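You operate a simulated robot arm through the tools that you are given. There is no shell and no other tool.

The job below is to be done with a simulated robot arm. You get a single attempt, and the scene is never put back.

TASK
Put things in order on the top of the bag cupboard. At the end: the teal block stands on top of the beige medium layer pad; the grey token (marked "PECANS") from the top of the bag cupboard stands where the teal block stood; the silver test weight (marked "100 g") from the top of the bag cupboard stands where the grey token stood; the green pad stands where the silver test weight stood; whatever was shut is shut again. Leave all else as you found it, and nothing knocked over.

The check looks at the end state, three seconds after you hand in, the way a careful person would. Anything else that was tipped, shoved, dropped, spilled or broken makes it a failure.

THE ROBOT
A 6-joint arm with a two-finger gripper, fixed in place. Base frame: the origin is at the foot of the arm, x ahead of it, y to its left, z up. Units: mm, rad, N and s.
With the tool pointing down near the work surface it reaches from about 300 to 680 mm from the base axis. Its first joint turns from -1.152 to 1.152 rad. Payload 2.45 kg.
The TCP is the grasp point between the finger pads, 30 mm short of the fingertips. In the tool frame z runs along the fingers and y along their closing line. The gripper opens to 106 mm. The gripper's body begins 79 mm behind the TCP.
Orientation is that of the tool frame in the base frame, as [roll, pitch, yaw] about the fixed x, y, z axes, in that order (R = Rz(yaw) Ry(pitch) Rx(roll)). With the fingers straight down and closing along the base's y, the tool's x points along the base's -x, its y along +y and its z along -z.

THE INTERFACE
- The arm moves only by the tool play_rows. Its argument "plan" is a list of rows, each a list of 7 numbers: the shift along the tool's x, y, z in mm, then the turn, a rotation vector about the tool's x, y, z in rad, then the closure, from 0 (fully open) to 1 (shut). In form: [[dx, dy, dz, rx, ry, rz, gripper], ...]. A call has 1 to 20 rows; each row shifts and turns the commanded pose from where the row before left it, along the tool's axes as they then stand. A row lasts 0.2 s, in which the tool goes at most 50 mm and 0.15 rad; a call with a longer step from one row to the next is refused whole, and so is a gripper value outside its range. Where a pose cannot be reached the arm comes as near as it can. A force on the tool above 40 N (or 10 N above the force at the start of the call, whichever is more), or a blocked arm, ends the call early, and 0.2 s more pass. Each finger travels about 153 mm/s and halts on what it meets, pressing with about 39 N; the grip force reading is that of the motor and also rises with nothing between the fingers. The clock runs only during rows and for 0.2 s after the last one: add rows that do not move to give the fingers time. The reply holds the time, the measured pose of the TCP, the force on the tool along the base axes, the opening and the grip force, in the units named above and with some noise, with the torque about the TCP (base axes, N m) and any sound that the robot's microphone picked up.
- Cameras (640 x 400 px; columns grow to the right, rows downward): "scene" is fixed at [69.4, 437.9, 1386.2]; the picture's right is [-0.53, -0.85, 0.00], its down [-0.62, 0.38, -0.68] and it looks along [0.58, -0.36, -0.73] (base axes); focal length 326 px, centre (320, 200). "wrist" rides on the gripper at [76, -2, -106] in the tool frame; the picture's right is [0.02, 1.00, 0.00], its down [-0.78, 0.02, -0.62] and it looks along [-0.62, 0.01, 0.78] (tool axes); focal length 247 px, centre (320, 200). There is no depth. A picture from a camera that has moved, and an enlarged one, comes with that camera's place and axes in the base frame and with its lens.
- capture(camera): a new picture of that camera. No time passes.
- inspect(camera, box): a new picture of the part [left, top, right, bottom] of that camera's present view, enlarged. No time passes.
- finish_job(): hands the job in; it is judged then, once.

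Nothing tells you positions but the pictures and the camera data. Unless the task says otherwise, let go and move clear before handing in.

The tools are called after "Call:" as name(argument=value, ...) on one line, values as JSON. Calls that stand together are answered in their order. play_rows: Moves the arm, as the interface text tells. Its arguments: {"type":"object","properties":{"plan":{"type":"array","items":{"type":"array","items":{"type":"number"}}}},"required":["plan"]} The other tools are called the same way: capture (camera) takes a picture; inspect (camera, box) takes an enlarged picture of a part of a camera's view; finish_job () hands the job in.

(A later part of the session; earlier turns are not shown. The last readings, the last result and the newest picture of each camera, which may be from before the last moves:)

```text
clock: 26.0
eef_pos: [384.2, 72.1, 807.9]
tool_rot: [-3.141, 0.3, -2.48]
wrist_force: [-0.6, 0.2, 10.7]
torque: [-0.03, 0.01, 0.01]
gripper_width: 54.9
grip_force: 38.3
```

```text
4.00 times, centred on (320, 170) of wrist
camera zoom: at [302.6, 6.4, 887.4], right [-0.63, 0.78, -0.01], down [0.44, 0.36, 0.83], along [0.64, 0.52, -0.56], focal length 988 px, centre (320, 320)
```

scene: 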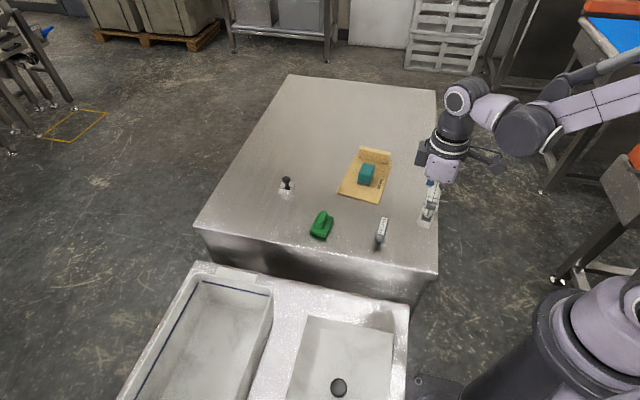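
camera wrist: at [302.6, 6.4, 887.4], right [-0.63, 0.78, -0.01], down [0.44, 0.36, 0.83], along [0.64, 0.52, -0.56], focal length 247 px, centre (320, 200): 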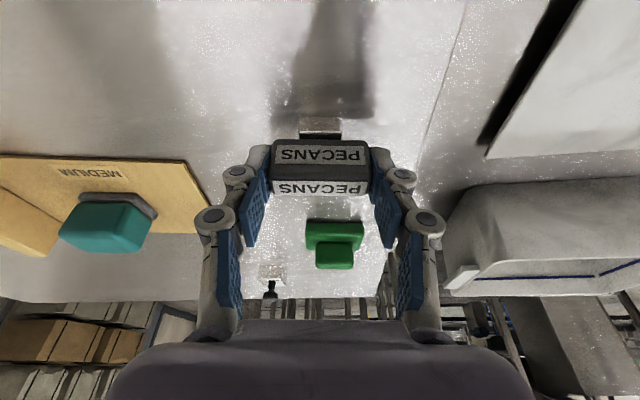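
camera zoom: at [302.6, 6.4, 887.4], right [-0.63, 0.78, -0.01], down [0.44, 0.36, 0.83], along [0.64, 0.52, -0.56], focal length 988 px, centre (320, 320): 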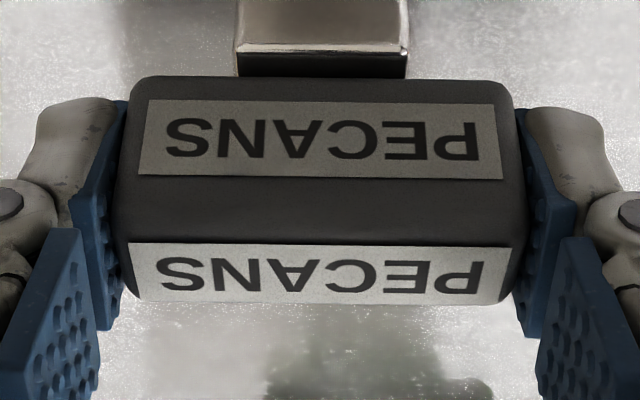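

The token is gripped at 54.9 mm. Lifting it straight up and checking it stays level.

Call:
play_rows(plan=[[-1.5, 0, -4.8, 0, 0, 0, 1], [-3, 0, -9.55, 0, 0, 0, 1], [-5.9, 0, -19.1, 0, 0, 0, 1], [-5.9, 0, -19.1, 0, 0, 0, 1], [-5.9, 0, -19.1, 0, 0, 0, 1], [-5.9, 0, -19.1, 0, 0, 0, 1], [-5.9, 0, -19.1, 0, 0, 0, 1], [0, 0, 0, 0, 0, 0, 1]])

Call:
capture(camera="wrist")

Call:
inspect(camera="scene", box=[340, 150, 450, 250])

```text
clock: 27.8
eef_pos: [384.5, 71.0, 921.4]
tool_rot: [3.141, 0.301, -2.479]
wrist_force: [0.9, -0.1, -0.8]
torque: [-0.01, -0.03, -0.01]
gripper_width: 54.7
grip_force: 39.5
```

```text
taken
camera wrist: at [303.0, 5.5, 1000.4], right [-0.63, 0.78, -0.01], down [0.43, 0.36, 0.83], along [0.64, 0.52, -0.56], focal length 247 px, centre (320, 200)
```

wrist: 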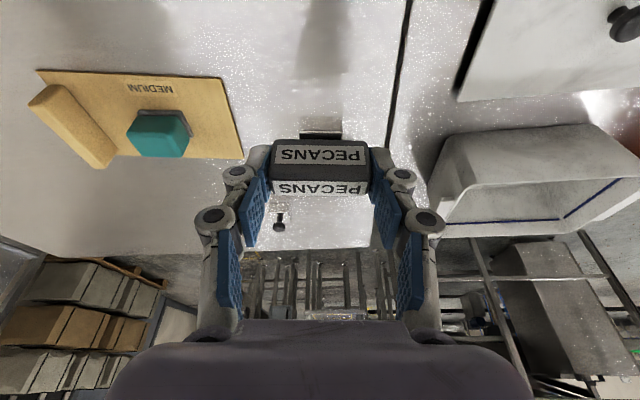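

```text
4.00 times, centred on (395, 200) of scene
camera zoom: at [69.4, 437.9, 1386.2], right [-0.53, -0.85, 0.0], down [-0.62, 0.38, -0.68], along [0.58, -0.36, -0.73], focal length 1303 px, centre (20, 200)
```

zoom: 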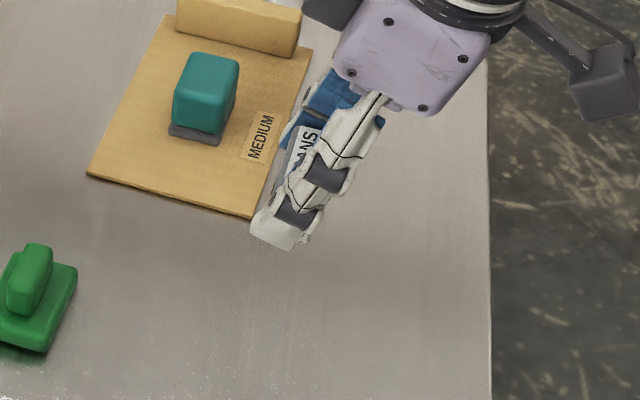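

The token lifted level with its foot. Now I'll carry it to above teal's old spot.

Call:
play_rows(plan=[[-19, 2.6, 5.9, 0, 0, 0, 1], [-38.1, 5.18, 11.8, 0, 0, 0, 1], [-38.1, 5.18, 11.8, 0, 0, 0, 1], [-38.1, 5.18, 11.8, 0, 0, 0, 1], [-38.1, 5.18, 11.8, 0, 0, 0, 1], [-38.1, 5.18, 11.8, 0, 0, 0, 1], [-38.1, 5.18, 11.8, 0, 0, 0, 1], [-38.1, 5.18, 11.8, 0, 0, 0, 1], [-38.1, 5.18, 11.8, 0, 0, 0, 1], [-19, 2.6, 5.9, 0, 0, 0, 1], [0, 0, 0, 0, 0, 0, 1]])

Call:
capture(camera="wrist")

Call:
capture(camera="scene")

```text
clock: 30.2
eef_pos: [636.9, 329.4, 922.1]
tool_rot: [-3.141, 0.298, -2.482]
wrist_force: [0.8, 0.3, -0.2]
torque: [0.05, -0.01, 0.01]
gripper_width: 54.9
grip_force: 38.9
```

```text
taken
camera wrist: at [555.5, 263.6, 1001.2], right [-0.63, 0.78, -0.01], down [0.43, 0.36, 0.83], along [0.64, 0.52, -0.56], focal length 247 px, centre (320, 200)
```

wrist: 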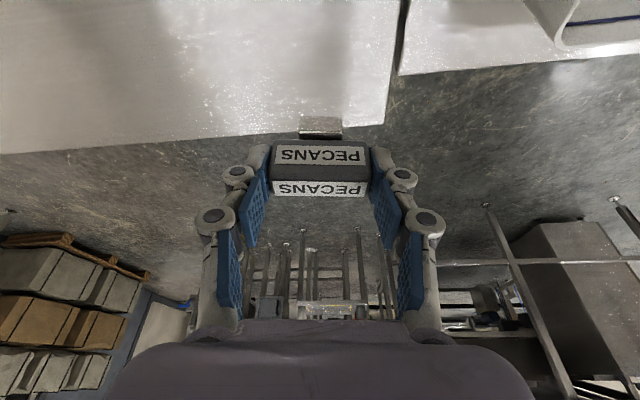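

```text
taken
```

scene: 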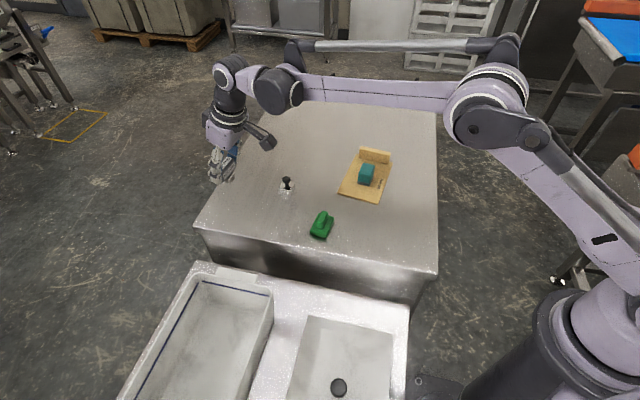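

The token is about 3 mm from its target. I'll correct that while lowering most of the way.

Call:
play_rows(plan=[[5.56, -0.4, 19.2, 0, 0, 0, 1], [5.56, -0.4, 19.2, 0, 0, 0, 1], [5.56, -0.4, 19.2, 0, 0, 0, 1], [5.56, -0.4, 19.2, 0, 0, 0, 1], [5.56, -0.4, 19.2, 0, 0, 0, 1], [0, 0, 0, 0, 0, 0, 1], [0, 0, 0, 0, 0, 0, 1]])

Call:
capture(camera="wrist")

Call:
inspect(camera="scene", box=[190, 140, 310, 250])

```text
clock: 31.8
eef_pos: [639.1, 329.7, 819.7]
tool_rot: [-3.141, 0.3, -2.479]
wrist_force: [-0.5, 0.8, -0.2]
torque: [-0.01, 0.02, 0.02]
gripper_width: 54.7
grip_force: 39.5
```

```text
taken
camera wrist: at [558.2, 264.5, 899.5], right [-0.63, 0.78, -0.01], down [0.43, 0.36, 0.83], along [0.64, 0.52, -0.56], focal length 247 px, centre (320, 200)
```

wrist: 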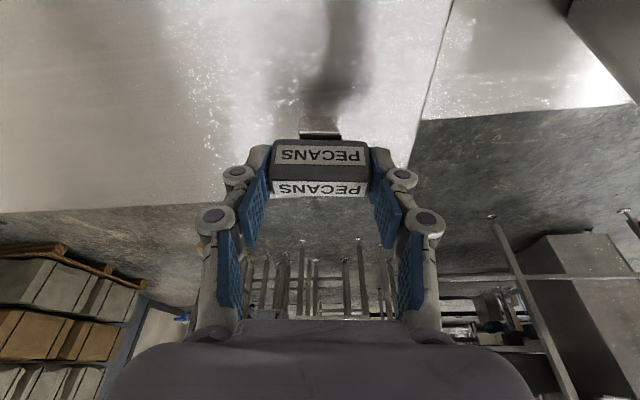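

```text
3.64 times, centred on (250, 195) of scene
camera zoom: at [69.4, 437.9, 1386.2], right [-0.53, -0.85, 0.0], down [-0.62, 0.38, -0.68], along [0.58, -0.36, -0.73], focal length 1185 px, centre (574, 218)
```

zoom: 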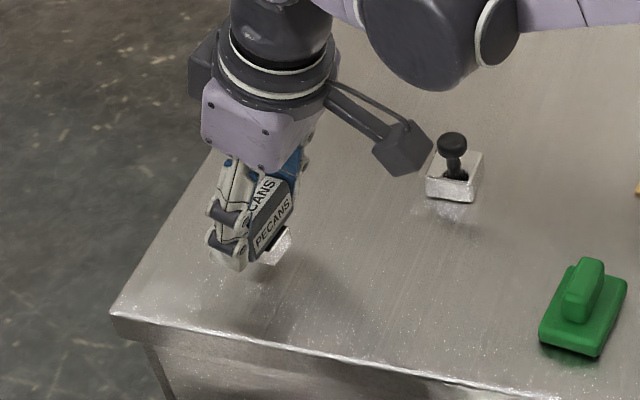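

Position is within about 1 mm of target. Lowering gently to find contact.

Call:
play_rows(plan=[[0.59, 0, 1.91, 0, 0, 0, 1], [0.59, 0, 1.91, 0, 0, 0, 1], [0.59, 0, 1.91, 0, 0, 0, 1], [0.59, 0, 1.91, 0, 0, 0, 1]])

```text
clock: 32.8
eef_pos: [638.4, 329.2, 813.9]
tool_rot: [-3.141, 0.298, -2.48]
wrist_force: [0.5, -0.4, -0.5]
torque: [0.01, 0.0, -0.02]
gripper_width: 54.7
grip_force: 39.3
```

Call:
play_rows(plan=[[0.45, 0, 1.43, 0, 0, 0, 1], [0.45, 0, 1.43, 0, 0, 0, 1]])

```text
clock: 33.4
eef_pos: [638.1, 329.7, 811.6]
tool_rot: [-3.141, 0.301, -2.479]
wrist_force: [0.8, 0.0, -0.7]
torque: [-0.01, 0.03, 0.0]
gripper_width: 54.7
grip_force: 39.5
```

Call:
play_rows(plan=[[0.3, 0, 0.96, 0, 0, 0, 1], [0.3, 0, 0.96, 0, 0, 0, 1]])

```text
clock: 34.0
eef_pos: [638.9, 328.0, 809.5]
tool_rot: [3.14, 0.3, -2.48]
wrist_force: [-0.2, 0.2, -0.6]
torque: [-0.01, 0.01, -0.01]
gripper_width: 54.8
grip_force: 38.9
```

Call:
play_rows(plan=[[0.24, 0, 0.76, 0, 0, 0, 1], [0.24, 0, 0.76, 0, 0, 0, 1]])

```text
clock: 34.6
eef_pos: [639.3, 328.7, 807.5]
tool_rot: [3.141, 0.301, -2.48]
wrist_force: [0.7, -0.8, 2.7]
torque: [-0.06, -0.01, -0.01]
gripper_width: 54.7
grip_force: 39.4
```

Contact is starting. I'll seat it with a 0.3 mm push, then open slowly.

Call:
play_rows(plan=[[0.09, 0, 0.29, 0, 0, 0, 1], [0, 0, 0, 0, 0, 0, 1]])

Call:
inspect(camera="scene", box=[190, 140, 310, 250])

```text
clock: 35.2
eef_pos: [640.3, 329.6, 808.3]
tool_rot: [-3.142, 0.303, -2.481]
wrist_force: [0.8, 0.1, 7.1]
torque: [-0.09, -0.02, -0.01]
gripper_width: 54.7
grip_force: 39.1
```

```text
3.64 times, centred on (250, 195) of scene
camera zoom: at [69.2, 437.8, 1386.2], right [-0.53, -0.85, 0.0], down [-0.62, 0.38, -0.68], along [0.58, -0.36, -0.73], focal length 1185 px, centre (574, 218)
```

zoom: 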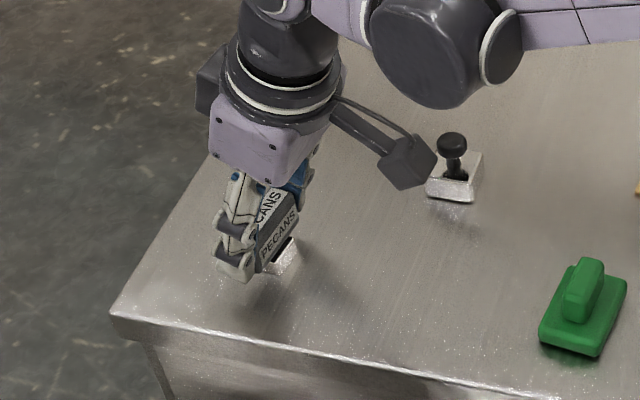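

Seated at 7 N. Opening slowly.

Call:
play_rows(plan=[[0, 0, 0, 0, 0, 0, 0.46], [0, 0, 0, 0, 0, 0, 0.42], [0, 0, 0, 0, 0, 0, 0.35], [0, 0, 0, 0, 0, 0, 0.25], [0, 0, 0, 0, 0, 0, 0.2]])

Call:
capture(camera="wrist")

Call:
inspect(camera="scene", box=[190, 140, 310, 250])

```text
clock: 36.4
eef_pos: [638.7, 328.3, 807.1]
tool_rot: [-3.14, 0.302, -2.48]
wrist_force: [0.2, 1.0, -0.1]
torque: [0.0, 0.01, 0.0]
gripper_width: 84.7
grip_force: 0.1
```

```text
taken
camera wrist: at [558.2, 262.6, 886.9], right [-0.63, 0.78, -0.01], down [0.43, 0.36, 0.83], along [0.64, 0.52, -0.56], focal length 247 px, centre (320, 200)
```

wrist: 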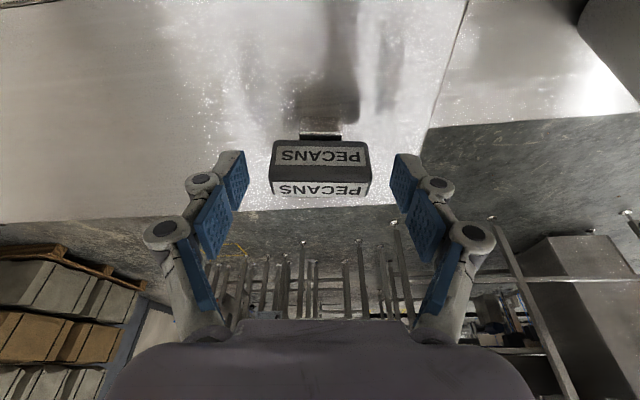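

```text
3.64 times, centred on (250, 195) of scene
camera zoom: at [69.4, 437.9, 1386.2], right [-0.53, -0.85, 0.0], down [-0.62, 0.38, -0.68], along [0.58, -0.36, -0.73], focal length 1185 px, centre (574, 218)
```

zoom: 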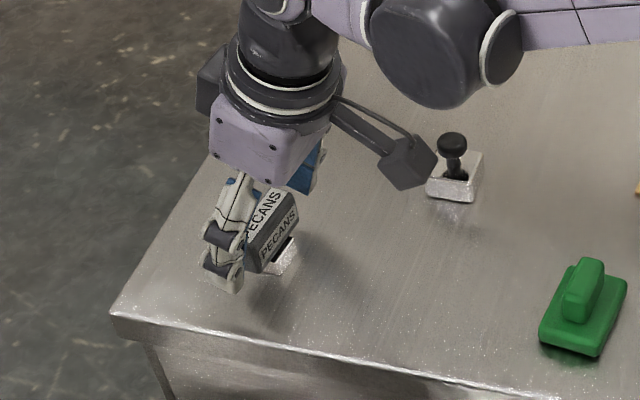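

The token stands upright in teal's old spot. I'll lift clear, pull back, return the tool to vertical, and look at both the token and the silver weight.

Call:
play_rows(plan=[[-2.95, 0, -9.55, 0, 0, 0, 0.2], [-5.9, 0, -19.1, 0, 0, 0, 0.1], [-5.9, 0, -19.1, 0, 0, 0, 0], [-5.9, 0, -19.1, 0, 0, 0, 0], [-5.9, 0, -19.1, 0, 0, 0, 0], [-5.9, 0, -19.1, 0, 0, 0, 0], [33.9, -13.9, -10.5, 0, 0, 0, 0], [33.9, -13.9, -10.5, 0, 0, 0, 0], [33.9, -13.9, -10.5, 0, 0, 0, 0], [0, 0, 0, 0, 0.15, 0, 0], [0, 0, 0, 0, 0.15, 0, 0], [0, 0, 0, 0, 0, 0, 0]])

Call:
capture(camera="wrist")

Call:
capture(camera="scene")

```text
clock: 39.0
eef_pos: [579.7, 228.8, 916.6]
tool_rot: [-3.141, 0.0, -2.48]
wrist_force: [-0.2, 0.7, -0.3]
torque: [0.02, 0.01, 0.01]
gripper_width: 106.3
grip_force: 0.1
```

```text
taken
camera wrist: at [521.0, 180.8, 1023.6], right [-0.63, 0.78, 0.0], down [0.61, 0.49, 0.62], along [0.48, 0.39, -0.78], focal length 247 px, centre (320, 200)
```

wrist: 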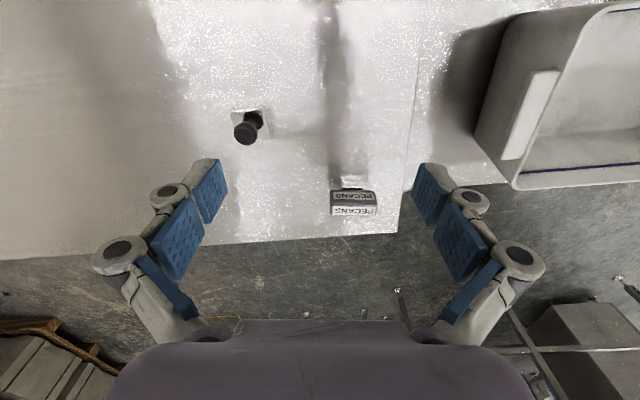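

```text
taken
```

scene: 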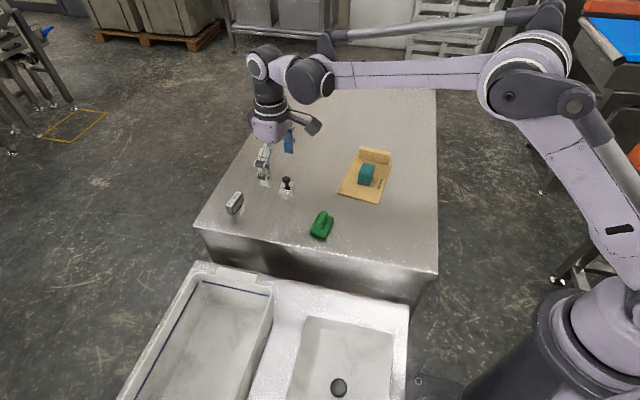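

Call:
inspect(camera="wrist", box=[210, 90, 290, 160])

Call:
inspect(camera="wrist", box=[310, 165, 400, 235])

Call:
inspect(camera="scene", box=[200, 165, 310, 245])

```text
5.71 times, centred on (250, 125) of wrist
camera zoom: at [521.0, 180.8, 1023.6], right [-0.63, 0.78, 0.0], down [0.61, 0.49, 0.62], along [0.48, 0.39, -0.78], focal length 1411 px, centre (720, 629)
```

zoom: 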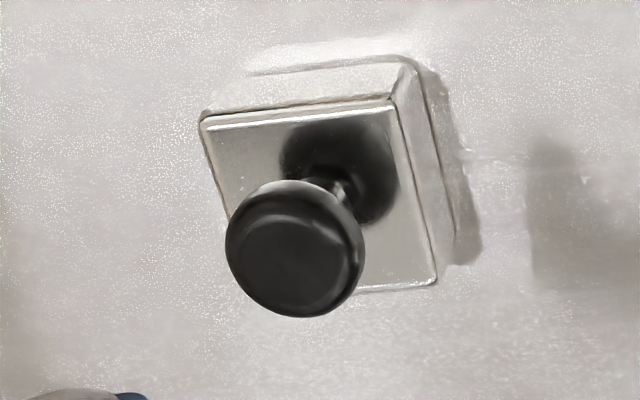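

```text
5.71 times, centred on (355, 200) of wrist
camera zoom: at [521.0, 180.8, 1023.6], right [-0.63, 0.78, 0.0], down [0.61, 0.49, 0.62], along [0.48, 0.39, -0.78], focal length 1411 px, centre (120, 200)
```

zoom: 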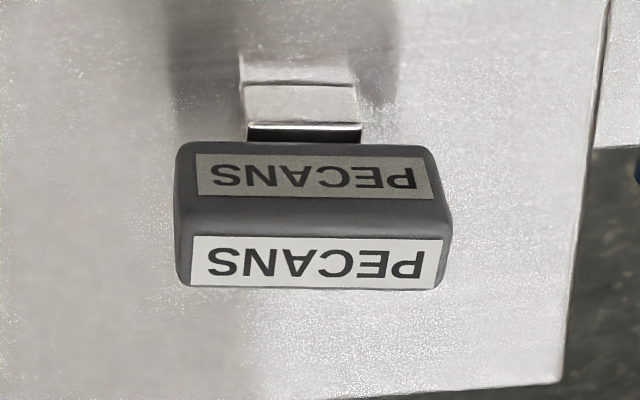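

```text
5.00 times, centred on (255, 205) of scene
camera zoom: at [69.4, 437.9, 1386.2], right [-0.53, -0.85, 0.0], down [-0.62, 0.38, -0.68], along [0.58, -0.36, -0.73], focal length 1629 px, centre (645, 175)
```

zoom: 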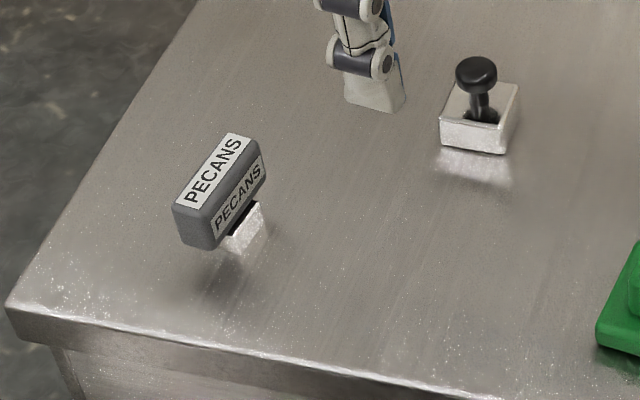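

The token is upright, and its foot is centred near (643, 330). The silver weight refines to (640.5, 186.5) with faces at 44.3°/134.3°. I'll turn the tool about 6.4° and move above it, vertical.

Call:
play_rows(plan=[[0, 0, 0, 0, 0, -0.112, 0], [-4.7, -24.2, 14, 0, 0, 0, 0], [-4.7, -24.2, 14, 0, 0, 0, 0], [-4.7, -24.2, 14, 0, 0, 0, 0], [0, 0, 12, 0, 0, 0, 0], [0, 0, 12, 0, 0, 0, 0], [0, 0, 0, 0, 0, 0, 0]])

Call:
capture(camera="wrist")

Call:
inspect(camera="wrist", box=[260, 100, 380, 190])

```text
clock: 40.6
eef_pos: [643.4, 189.3, 850.5]
tool_rot: [3.141, 0.001, -2.368]
wrist_force: [0.0, 0.2, -0.1]
torque: [-0.03, 0.02, 0.01]
gripper_width: 105.8
grip_force: 0.0
```

```text
taken
camera wrist: at [590.5, 133.9, 957.4], right [-0.71, 0.7, 0.0], down [0.55, 0.56, 0.62], along [0.44, 0.44, -0.78], focal length 247 px, centre (320, 200)
```

wrist: 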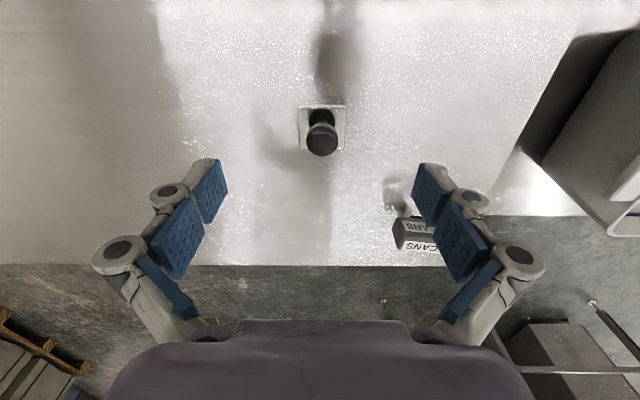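

```text
4.44 times, centred on (320, 145) of wrist
camera zoom: at [590.5, 133.9, 957.4], right [-0.71, 0.7, 0.0], down [0.55, 0.56, 0.62], along [0.44, 0.44, -0.78], focal length 1098 px, centre (320, 444)
```

zoom: 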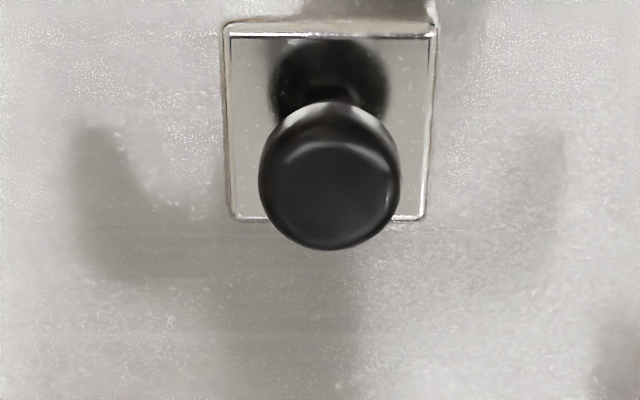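

Nicely aligned. The weight is about 4–5 mm nearer and 1 mm to the right of the TCP. I'll correct that and lower to about z 802.

Call:
play_rows(plan=[[2.25, 0.6, 12.1, 0, 0, 0, 0], [2.25, 0.6, 12.1, 0, 0, 0, 0], [0, 0, 12.1, 0, 0, 0, 0], [0, 0, 12.1, 0, 0, 0, 0], [0, 0, 0, 0, 0, 0, 0]])

Call:
capture(camera="wrist")

Call:
inspect(camera="scene", box=[230, 130, 350, 220])

```text
clock: 41.8
eef_pos: [638.8, 187.0, 801.2]
tool_rot: [-3.141, 0.001, -2.369]
wrist_force: [-0.1, 0.1, 0.2]
torque: [0.03, -0.02, -0.01]
gripper_width: 106.0
grip_force: 0.0
```

```text
taken
camera wrist: at [584.7, 131.9, 909.8], right [-0.71, 0.7, 0.0], down [0.55, 0.56, 0.62], along [0.44, 0.44, -0.78], focal length 247 px, centre (320, 200)
```

wrist: 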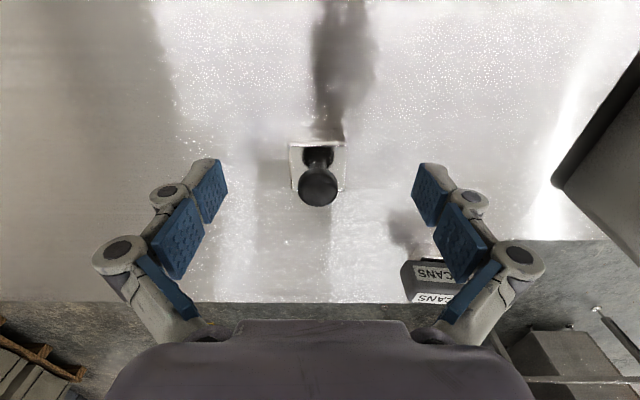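

```text
4.44 times, centred on (290, 175) of scene
camera zoom: at [69.4, 437.9, 1386.2], right [-0.53, -0.85, 0.0], down [-0.62, 0.38, -0.68], along [0.58, -0.36, -0.73], focal length 1448 px, centre (453, 311)
```

zoom: 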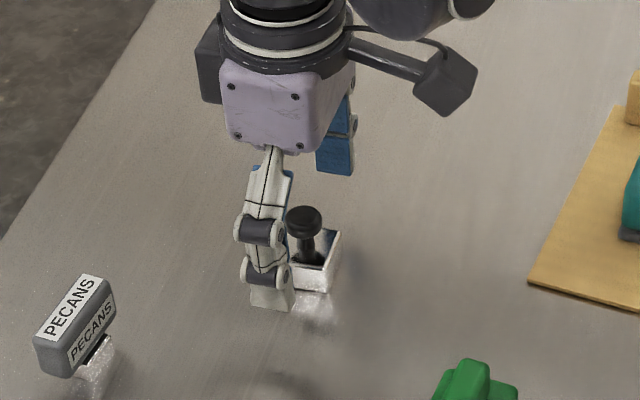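

Call:
inspect(camera="wrist", box=[260, 120, 380, 220])

Call:
inspect(camera="wrist", box=[190, 130, 450, 280])

```text
4.00 times, centred on (320, 170) of wrist
camera zoom: at [584.7, 131.9, 909.8], right [-0.71, 0.7, 0.0], down [0.55, 0.56, 0.62], along [0.44, 0.44, -0.78], focal length 988 px, centre (320, 320)
```

zoom: 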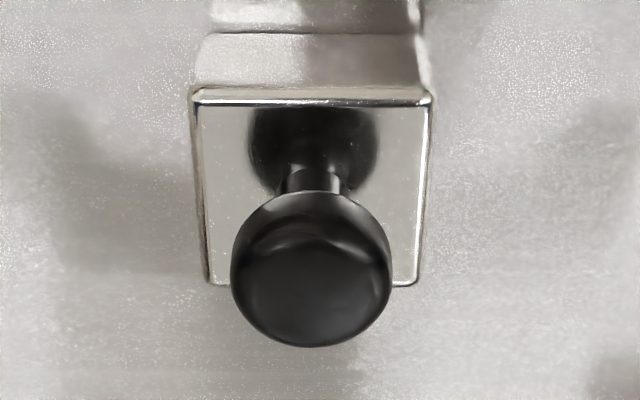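

```text
2.46 times, centred on (320, 205) of wrist
camera zoom: at [584.7, 131.9, 909.8], right [-0.71, 0.7, 0.0], down [0.55, 0.56, 0.62], along [0.44, 0.44, -0.78], focal length 608 px, centre (320, 188)
```

zoom: 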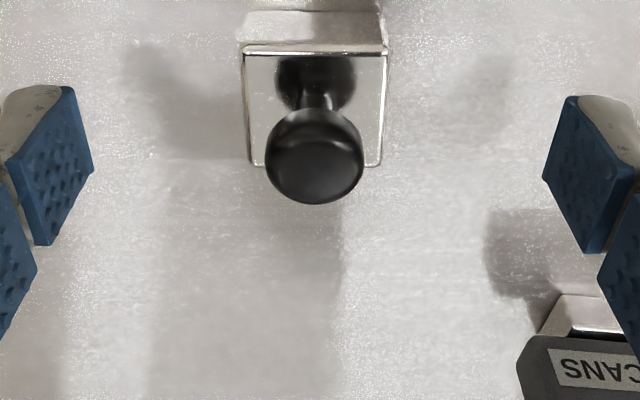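

The weight is within about 1.5 mm of centre. I'll make a small correction, then creep down to find the table with the fingertips.

Call:
play_rows(plan=[[1.2, -1.2, 2, 0, 0, 0, 0], [0, 0, 2, 0, 0, 0, 0], [0, 0, 1.5, 0, 0, 0, 0]])

```text
clock: 42.6
eef_pos: [639.4, 186.0, 797.5]
tool_rot: [3.141, 0.001, -2.368]
wrist_force: [0.4, 0.2, -0.9]
torque: [-0.01, -0.02, 0.01]
gripper_width: 106.0
grip_force: 0.0
```

Call:
play_rows(plan=[[0, 0, 1.5, 0, 0, 0, 0], [0, 0, 1.5, 0, 0, 0, 0]])

Call:
inspect(camera="scene", box=[260, 150, 320, 210])

```text
clock: 43.2
eef_pos: [636.5, 185.7, 794.2]
tool_rot: [-3.141, 0.001, -2.368]
wrist_force: [-0.3, 0.5, 0.5]
torque: [0.02, 0.01, 0.04]
gripper_width: 106.1
grip_force: 0.0
```

```text
6.67 times, centred on (290, 180) of scene
camera zoom: at [69.4, 437.9, 1386.2], right [-0.53, -0.85, 0.0], down [-0.62, 0.38, -0.68], along [0.58, -0.36, -0.73], focal length 2172 px, centre (520, 333)
```

zoom: 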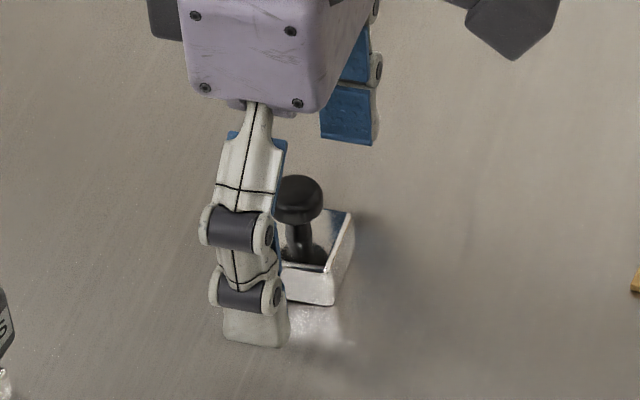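

Call:
play_rows(plan=[[0, 0, 1.2, 0, 0, 0, 0], [0, 0, 1.2, 0, 0, 0, 0]])

Call:
inspect(camera="wrist", box=[190, 130, 450, 280])

```text
clock: 43.8
eef_pos: [637.6, 184.3, 792.1]
tool_rot: [3.142, 0.001, -2.369]
wrist_force: [0.0, -0.6, 0.1]
torque: [-0.03, 0.01, 0.0]
gripper_width: 105.9
grip_force: 0.0
```

```text
2.46 times, centred on (320, 205) of wrist
camera zoom: at [584.5, 129.7, 898.9], right [-0.71, 0.7, 0.0], down [0.55, 0.56, 0.62], along [0.44, 0.44, -0.78], focal length 608 px, centre (320, 188)
```

zoom: 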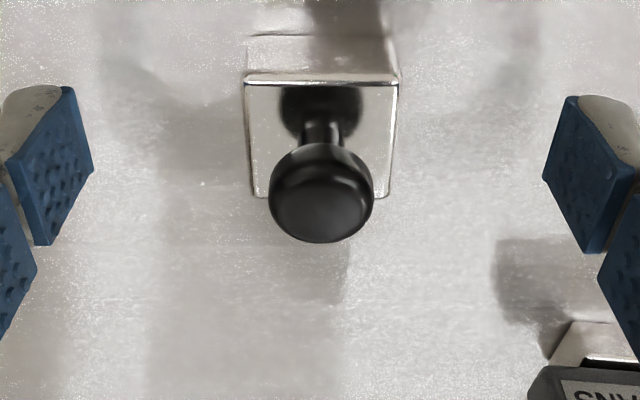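

Clear of the table and centred within 1 mm. Closing on the weight's square base.

Call:
play_rows(plan=[[0, 0.5, 0, 0, 0, 0, 0.3], [0, 0, 0, 0, 0, 0, 0.55], [0, 0, 0, 0, 0, 0, 0.63], [0, 0, 0, 0, 0, 0, 0.66], [0, 0, 0, 0, 0, 0, 0.69], [0, 0, 0, 0, 0, 0, 0.8], [0, 0, 0, 0, 0, 0, 1], [0, 0, 0, 0, 0, 0, 1]])

Call:
inspect(camera="wrist", box=[190, 100, 450, 280])

Call:
inspect(camera="scene", box=[240, 130, 340, 210])

```text
clock: 45.6
eef_pos: [638.3, 185.6, 792.4]
tool_rot: [3.141, 0.002, -2.368]
wrist_force: [-0.4, 0.8, 1.7]
torque: [0.07, 0.02, -0.01]
gripper_width: 35.2
grip_force: 39.4
```

```text
2.22 times, centred on (320, 190) of wrist
camera zoom: at [584.7, 130.4, 898.7], right [-0.71, 0.7, 0.0], down [0.55, 0.56, 0.62], along [0.44, 0.44, -0.78], focal length 549 px, centre (320, 222)
```

zoom: 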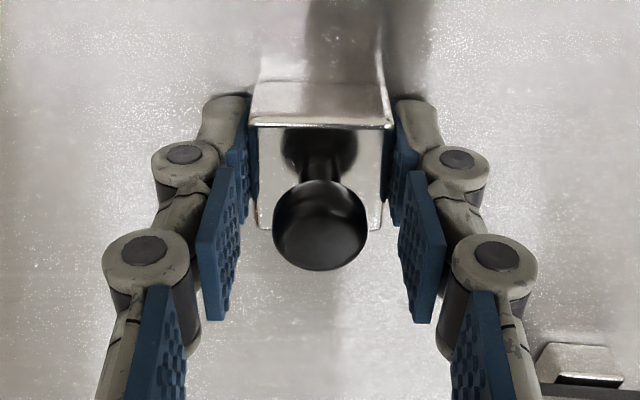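

```text
5.00 times, centred on (290, 170) of scene
camera zoom: at [69.3, 437.9, 1386.2], right [-0.53, -0.85, 0.0], down [-0.62, 0.38, -0.68], along [0.58, -0.36, -0.73], focal length 1629 px, centre (470, 350)
```

zoom: 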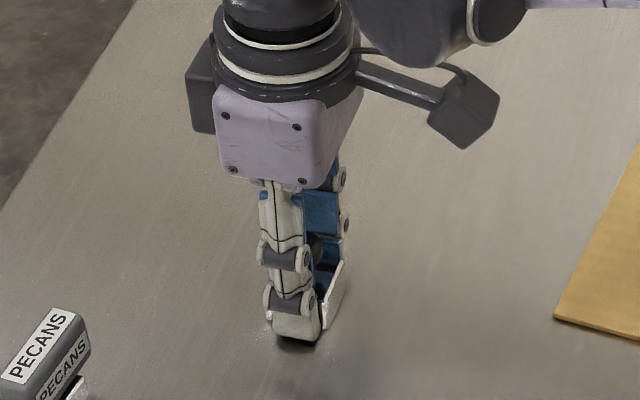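

The weight is gripped at 35.2 mm. Lifting, then carrying to the token's old spot near (385, 73).

Call:
play_rows(plan=[[0, 0, -5, 0, 0, 0, 1], [0, 0, -10, 0, 0, 0, 1], [0, 0, -20, 0, 0, 0, 1], [0, 0, -25, 0, 0, 0, 1], [0, 0, -25, 0, 0, 0, 1], [0, 0, -25, 0, 0, 0, 1], [0, 0, 0, 0, 0, 0, 1]])

Call:
inspect(camera="wrist", box=[190, 100, 450, 280])

Call:
capture(camera="scene")

```text
clock: 47.2
eef_pos: [636.3, 185.7, 901.2]
tool_rot: [-3.141, 0.002, -2.369]
wrist_force: [0.1, 1.0, -1.0]
torque: [0.01, -0.01, -0.01]
gripper_width: 35.1
grip_force: 39.2
```

```text
2.22 times, centred on (320, 190) of wrist
camera zoom: at [584.3, 131.1, 1007.8], right [-0.71, 0.7, 0.0], down [0.55, 0.56, 0.62], along [0.44, 0.44, -0.78], focal length 549 px, centre (320, 222)
```

zoom: 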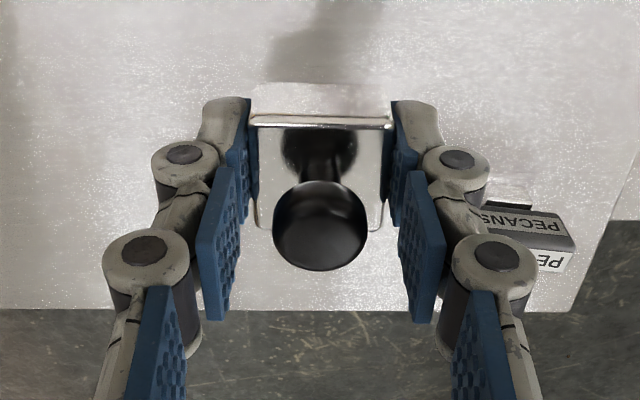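

```text
taken
```

scene: 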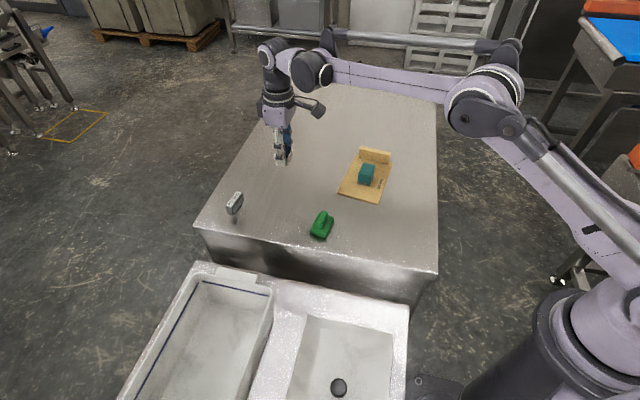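

The weight is centred in the grip. Now I'll carry it to above (385, 72.5).

Call:
play_rows(plan=[[18.5, 6.8, 0, 0, 0, 0, 1], [37.1, 13.6, 0, 0, 0, 0, 1], [37.1, 13.6, 0, 0, 0, 0, 1], [37.1, 13.6, 0, 0, 0, 0, 1], [37.1, 13.6, 0, 0, 0, 0, 1], [37.1, 13.6, 0, 0, 0, 0, 1], [37.1, 13.6, 0, 0, 0, 0, 1], [18.5, 6.8, 0, 0, 0, 0, 1], [0, 0, 0, 0, 0, 0, 1], [0, 0, 0, 0, 0, 0, 1]])

Call:
capture(camera="wrist")

Call:
capture(camera="scene")

```text
clock: 49.4
eef_pos: [387.4, 74.1, 901.7]
tool_rot: [3.141, 0.002, -2.368]
wrist_force: [0.1, 0.6, -1.3]
torque: [0.0, 0.0, 0.04]
gripper_width: 35.0
grip_force: 39.0
```

```text
taken
camera wrist: at [333.7, 17.3, 1008.7], right [-0.71, 0.7, 0.0], down [0.55, 0.56, 0.62], along [0.44, 0.44, -0.78], focal length 247 px, centre (320, 200)
```

wrist: 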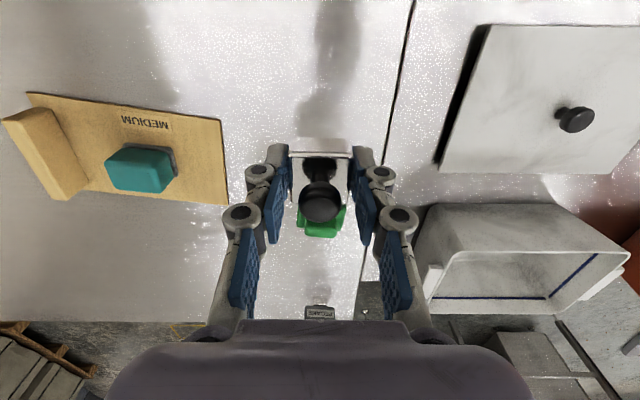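

```text
taken
```

scene: 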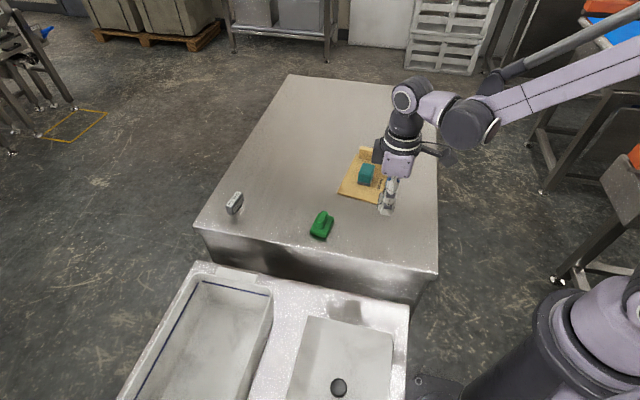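

I'll apply a small correction and lower to about 6 mm above the table.

Call:
play_rows(plan=[[1.1, 0.25, 20, 0, 0, 0, 1], [1.1, 0.25, 20, 0, 0, 0, 1], [0, 0, 20, 0, 0, 0, 1], [0, 0, 20, 0, 0, 0, 1], [0, 0, 12, 0, 0, 0, 1], [0, 0, 6, 0, 0, 0, 1], [0, 0, 0, 0, 0, 0, 1]])

Call:
inspect(camera="scene", box=[330, 160, 440, 260])

```text
clock: 51.0
eef_pos: [383.5, 71.1, 803.7]
tool_rot: [3.141, 0.003, -2.369]
wrist_force: [-0.9, -0.8, -0.2]
torque: [0.0, 0.01, 0.01]
gripper_width: 35.0
grip_force: 38.7
```

```text
4.00 times, centred on (385, 210) of scene
camera zoom: at [69.4, 437.9, 1386.2], right [-0.53, -0.85, 0.0], down [-0.62, 0.38, -0.68], along [0.58, -0.36, -0.73], focal length 1303 px, centre (60, 160)
```

zoom: 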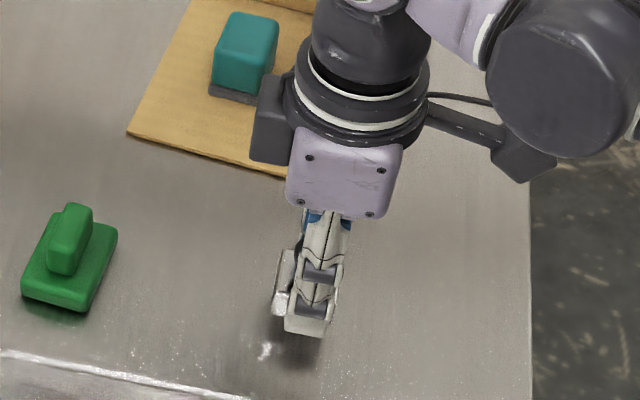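

Call:
play_rows(plan=[[-1.2, 0, 2, 0, 0, 0, 1], [0, 0, 2, 0, 0, 0, 1], [0, 0, 2, 0, 0, 0, 1], [0, 0, 1.5, 0, 0, 0, 1]])

```text
clock: 52.0
eef_pos: [384.9, 71.1, 796.8]
tool_rot: [-3.141, 0.002, -2.369]
wrist_force: [0.4, -0.8, -0.8]
torque: [-0.01, 0.02, 0.02]
gripper_width: 34.7
grip_force: 38.8
```

Call:
play_rows(plan=[[0, 0, 1.2, 0, 0, 0, 1], [0, 0, 1.2, 0, 0, 0, 1]])

```text
clock: 52.6
eef_pos: [384.0, 72.3, 794.4]
tool_rot: [-3.142, 0.002, -2.369]
wrist_force: [-0.8, -0.2, -1.0]
torque: [-0.05, 0.01, -0.02]
gripper_width: 35.0
grip_force: 39.6
```

Call:
play_rows(plan=[[0, 0, 0.8, 0, 0, 0, 1], [0, 0, 0.8, 0, 0, 0, 1]])

```text
clock: 53.2
eef_pos: [384.1, 71.1, 792.4]
tool_rot: [-3.141, 0.002, -2.367]
wrist_force: [0.3, -1.1, 3.9]
torque: [0.06, -0.04, 0.03]
gripper_width: 35.5
grip_force: 39.3
```

Contact at the same height as the pickup (792.4). One small seating step, then release slowly.

Call:
play_rows(plan=[[0, 0, 0.3, 0, 0, 0, 1], [0, 0, 0, 0, 0, 0, 0.64], [0, 0, 0, 0, 0, 0, 0.58], [0, 0, 0, 0, 0, 0, 0.45], [0, 0, 0, 0, 0, 0, 0.3], [0, 0, 0, 0, 0, 0, 0.3]])

Call:
inspect(camera="wrist", box=[190, 100, 450, 280])

Call:
inspect(camera="scene", box=[330, 160, 440, 260])

```text
clock: 54.6
eef_pos: [385.3, 72.1, 791.2]
tool_rot: [3.141, 0.004, -2.367]
wrist_force: [0.2, -0.2, 0.6]
torque: [-0.02, -0.02, 0.02]
gripper_width: 74.3
grip_force: 0.2
```

```text
2.22 times, centred on (320, 190) of wrist
camera zoom: at [331.4, 16.5, 898.2], right [-0.71, 0.7, 0.0], down [0.55, 0.56, 0.62], along [0.44, 0.44, -0.78], focal length 549 px, centre (320, 222)
```

zoom: 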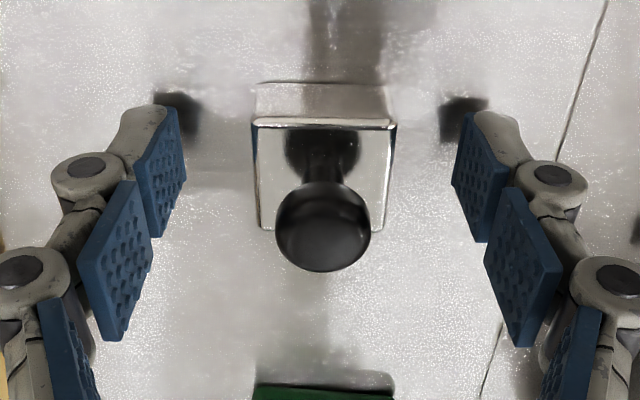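

```text
4.00 times, centred on (385, 210) of scene
camera zoom: at [69.4, 437.9, 1386.2], right [-0.53, -0.85, 0.0], down [-0.62, 0.38, -0.68], along [0.58, -0.36, -0.73], focal length 1303 px, centre (60, 160)
```

zoom: 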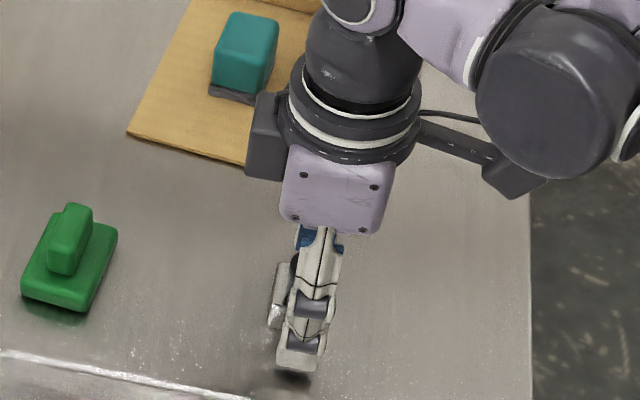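

The silver weight stands in the token's old spot. I'll lift clear, move over the green pad, and line up with its long axis.

Call:
play_rows(plan=[[0, 0, -10, 0, 0, 0, 0.3], [0, 0, -20, 0, 0, 0, 0.2], [0, 0, -25, 0, 0, 0, 0.1], [0, 0, -25, 0, 0, 0, 0], [0, 0, -25, 0, 0, 0, 0], [-35.2, -0.45, 0, 0, 0, 0, 0], [-35.2, -0.45, 0, 0, 0, 0, 0], [-35.2, -0.45, 0, 0, 0, 0, 0], [-35.2, -0.45, 0, 0, 0, 0.105, 0], [0, 0, 20, 0, 0, 0, 0], [0, 0, 15, 0, 0, 0, 0], [0, 0, 0, 0, 0, 0, 0]])

Call:
capture(camera="wrist")

Call:
inspect(camera="wrist", box=[250, 90, 390, 190])

Call:
capture(camera="scene")

```text
clock: 57.2
eef_pos: [487.8, 167.1, 860.6]
tool_rot: [3.14, 0.003, -2.473]
wrist_force: [0.4, -0.1, -1.2]
torque: [0.03, -0.02, 0.0]
gripper_width: 106.0
grip_force: 0.0
```

```text
taken
camera wrist: at [429.1, 118.7, 966.5], right [-0.64, 0.77, 0.0], down [0.6, 0.5, 0.62], along [0.48, 0.4, -0.78], focal length 247 px, centre (320, 200)
```

wrist: 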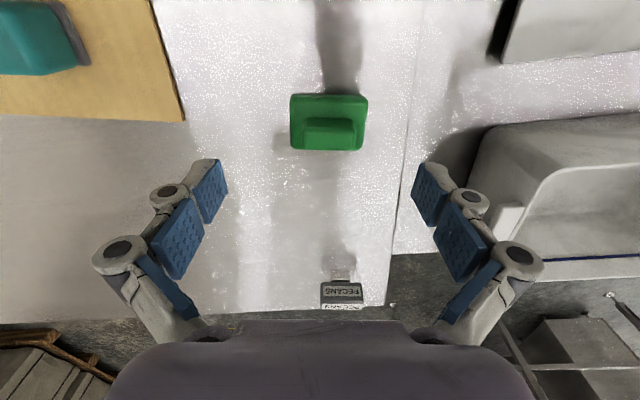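

```text
4.00 times, centred on (320, 140) of wrist
camera zoom: at [429.1, 118.7, 966.5], right [-0.64, 0.77, 0.0], down [0.6, 0.5, 0.62], along [0.48, 0.4, -0.78], focal length 988 px, centre (320, 440)
```

zoom: 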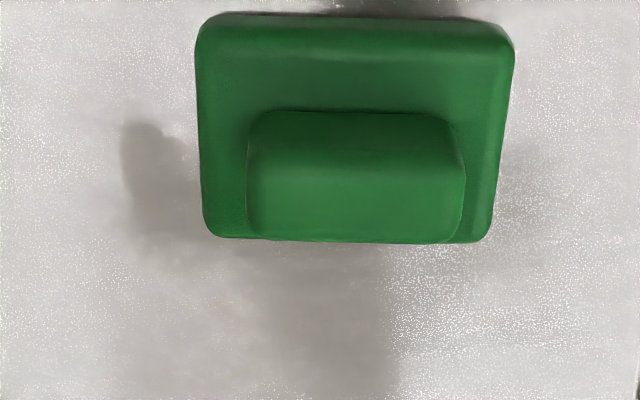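

```text
taken
```

scene: 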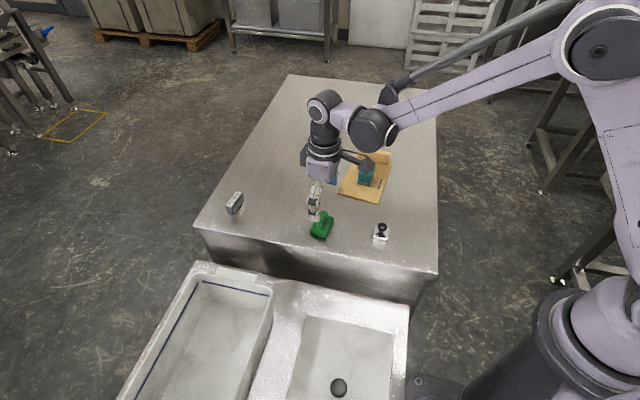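

The green pad's handle is about 40 × 16 mm with its top near z 798. I'm 6 mm off along the closing line and 4 mm along the other axis. I'll correct that, lower to about z 825 and recheck.

Call:
play_rows(plan=[[-1.95, 3, 12, 0, 0, 0, 0], [-1.95, 3, 12, 0, 0, 0, 0], [0, 0, 11, 0, 0, 0, 0.1], [0, 0, 0, 0, 0, 0, 0.3], [0, 0, 0, 0, 0, 0, 0.4], [0, 0, 0, 0, 0, 0, 0.4]])

Call:
capture(camera="wrist")

Call:
inspect(camera="wrist", box=[230, 100, 410, 230])

Call:
inspect(camera="scene", box=[270, 170, 370, 250])

```text
clock: 58.6
eef_pos: [486.8, 176.6, 827.5]
tool_rot: [3.139, 0.0, -2.471]
wrist_force: [-1.2, -0.1, 0.2]
torque: [0.02, 0.01, -0.01]
gripper_width: 63.6
grip_force: 0.0
```

```text
taken
camera wrist: at [427.9, 126.9, 935.1], right [-0.64, 0.77, 0.0], down [0.6, 0.5, 0.62], along [0.48, 0.4, -0.78], focal length 247 px, centre (320, 200)
```

wrist: 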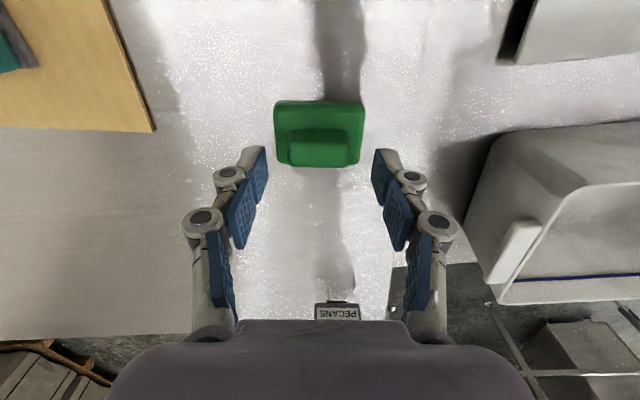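

```text
3.08 times, centred on (320, 165) of wrist
camera zoom: at [427.9, 126.9, 935.1], right [-0.64, 0.77, 0.0], down [0.6, 0.5, 0.62], along [0.48, 0.4, -0.78], focal length 760 px, centre (320, 308)
```

zoom: 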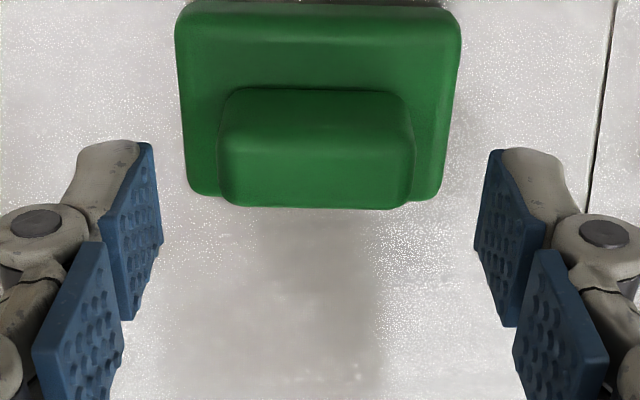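

```text
5.00 times, centred on (320, 210) of scene
camera zoom: at [69.4, 437.9, 1386.2], right [-0.53, -0.85, 0.0], down [-0.62, 0.38, -0.68], along [0.58, -0.36, -0.73], focal length 1629 px, centre (320, 150)
```

zoom: 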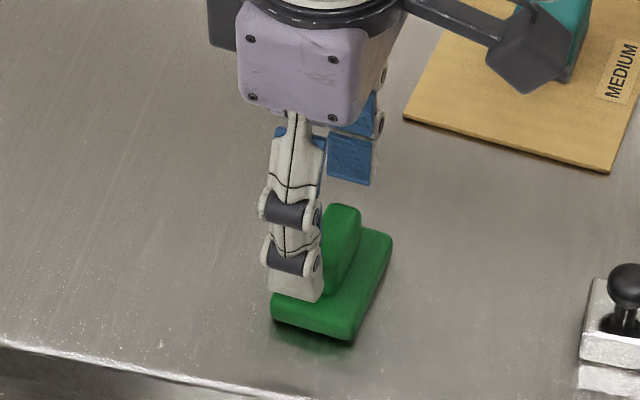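

Centred within 1 mm. I'll lower so the tips sit just above the pad's base, then close around the handle ends.

Call:
play_rows(plan=[[0, -0.4, 6, 0, 0, 0, 0.4], [0, 0, 6, 0, 0, 0, 0.4], [0, 0, 4.5, 0, 0, 0, 0.4], [0, 0, 0, 0, 0, 0, 0.5], [0, 0, 0, 0, 0, 0, 0.55], [0, 0, 0, 0, 0, 0, 0.55]])

Call:
inspect(camera="wrist", box=[230, 100, 410, 230])

Call:
inspect(camera="scene", box=[280, 180, 360, 250])

```text
clock: 60.0
eef_pos: [485.6, 176.2, 810.9]
tool_rot: [-3.142, 0.003, -2.474]
wrist_force: [0.0, 0.6, 0.2]
torque: [0.0, -0.03, -0.02]
gripper_width: 47.7
grip_force: 0.0
```

```text
3.08 times, centred on (320, 165) of wrist
camera zoom: at [427.7, 127.0, 917.7], right [-0.64, 0.77, 0.0], down [0.6, 0.5, 0.62], along [0.48, 0.4, -0.78], focal length 760 px, centre (320, 308)
```

zoom: 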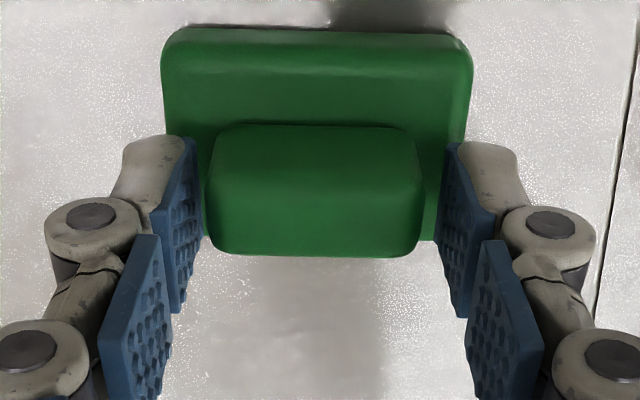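

```text
5.71 times, centred on (320, 215) of scene
camera zoom: at [69.4, 437.9, 1386.2], right [-0.53, -0.85, 0.0], down [-0.62, 0.38, -0.68], along [0.58, -0.36, -0.73], focal length 1862 px, centre (320, 114)
```

zoom: 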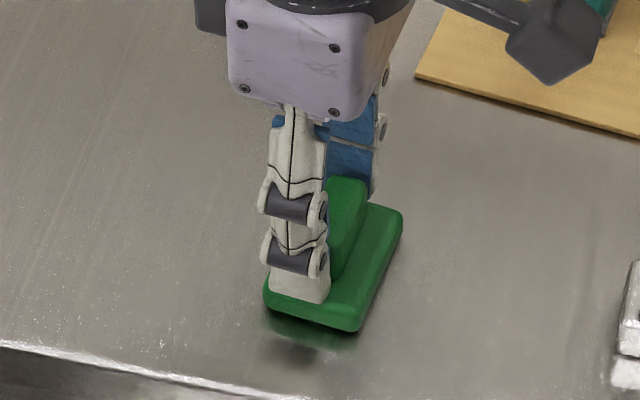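

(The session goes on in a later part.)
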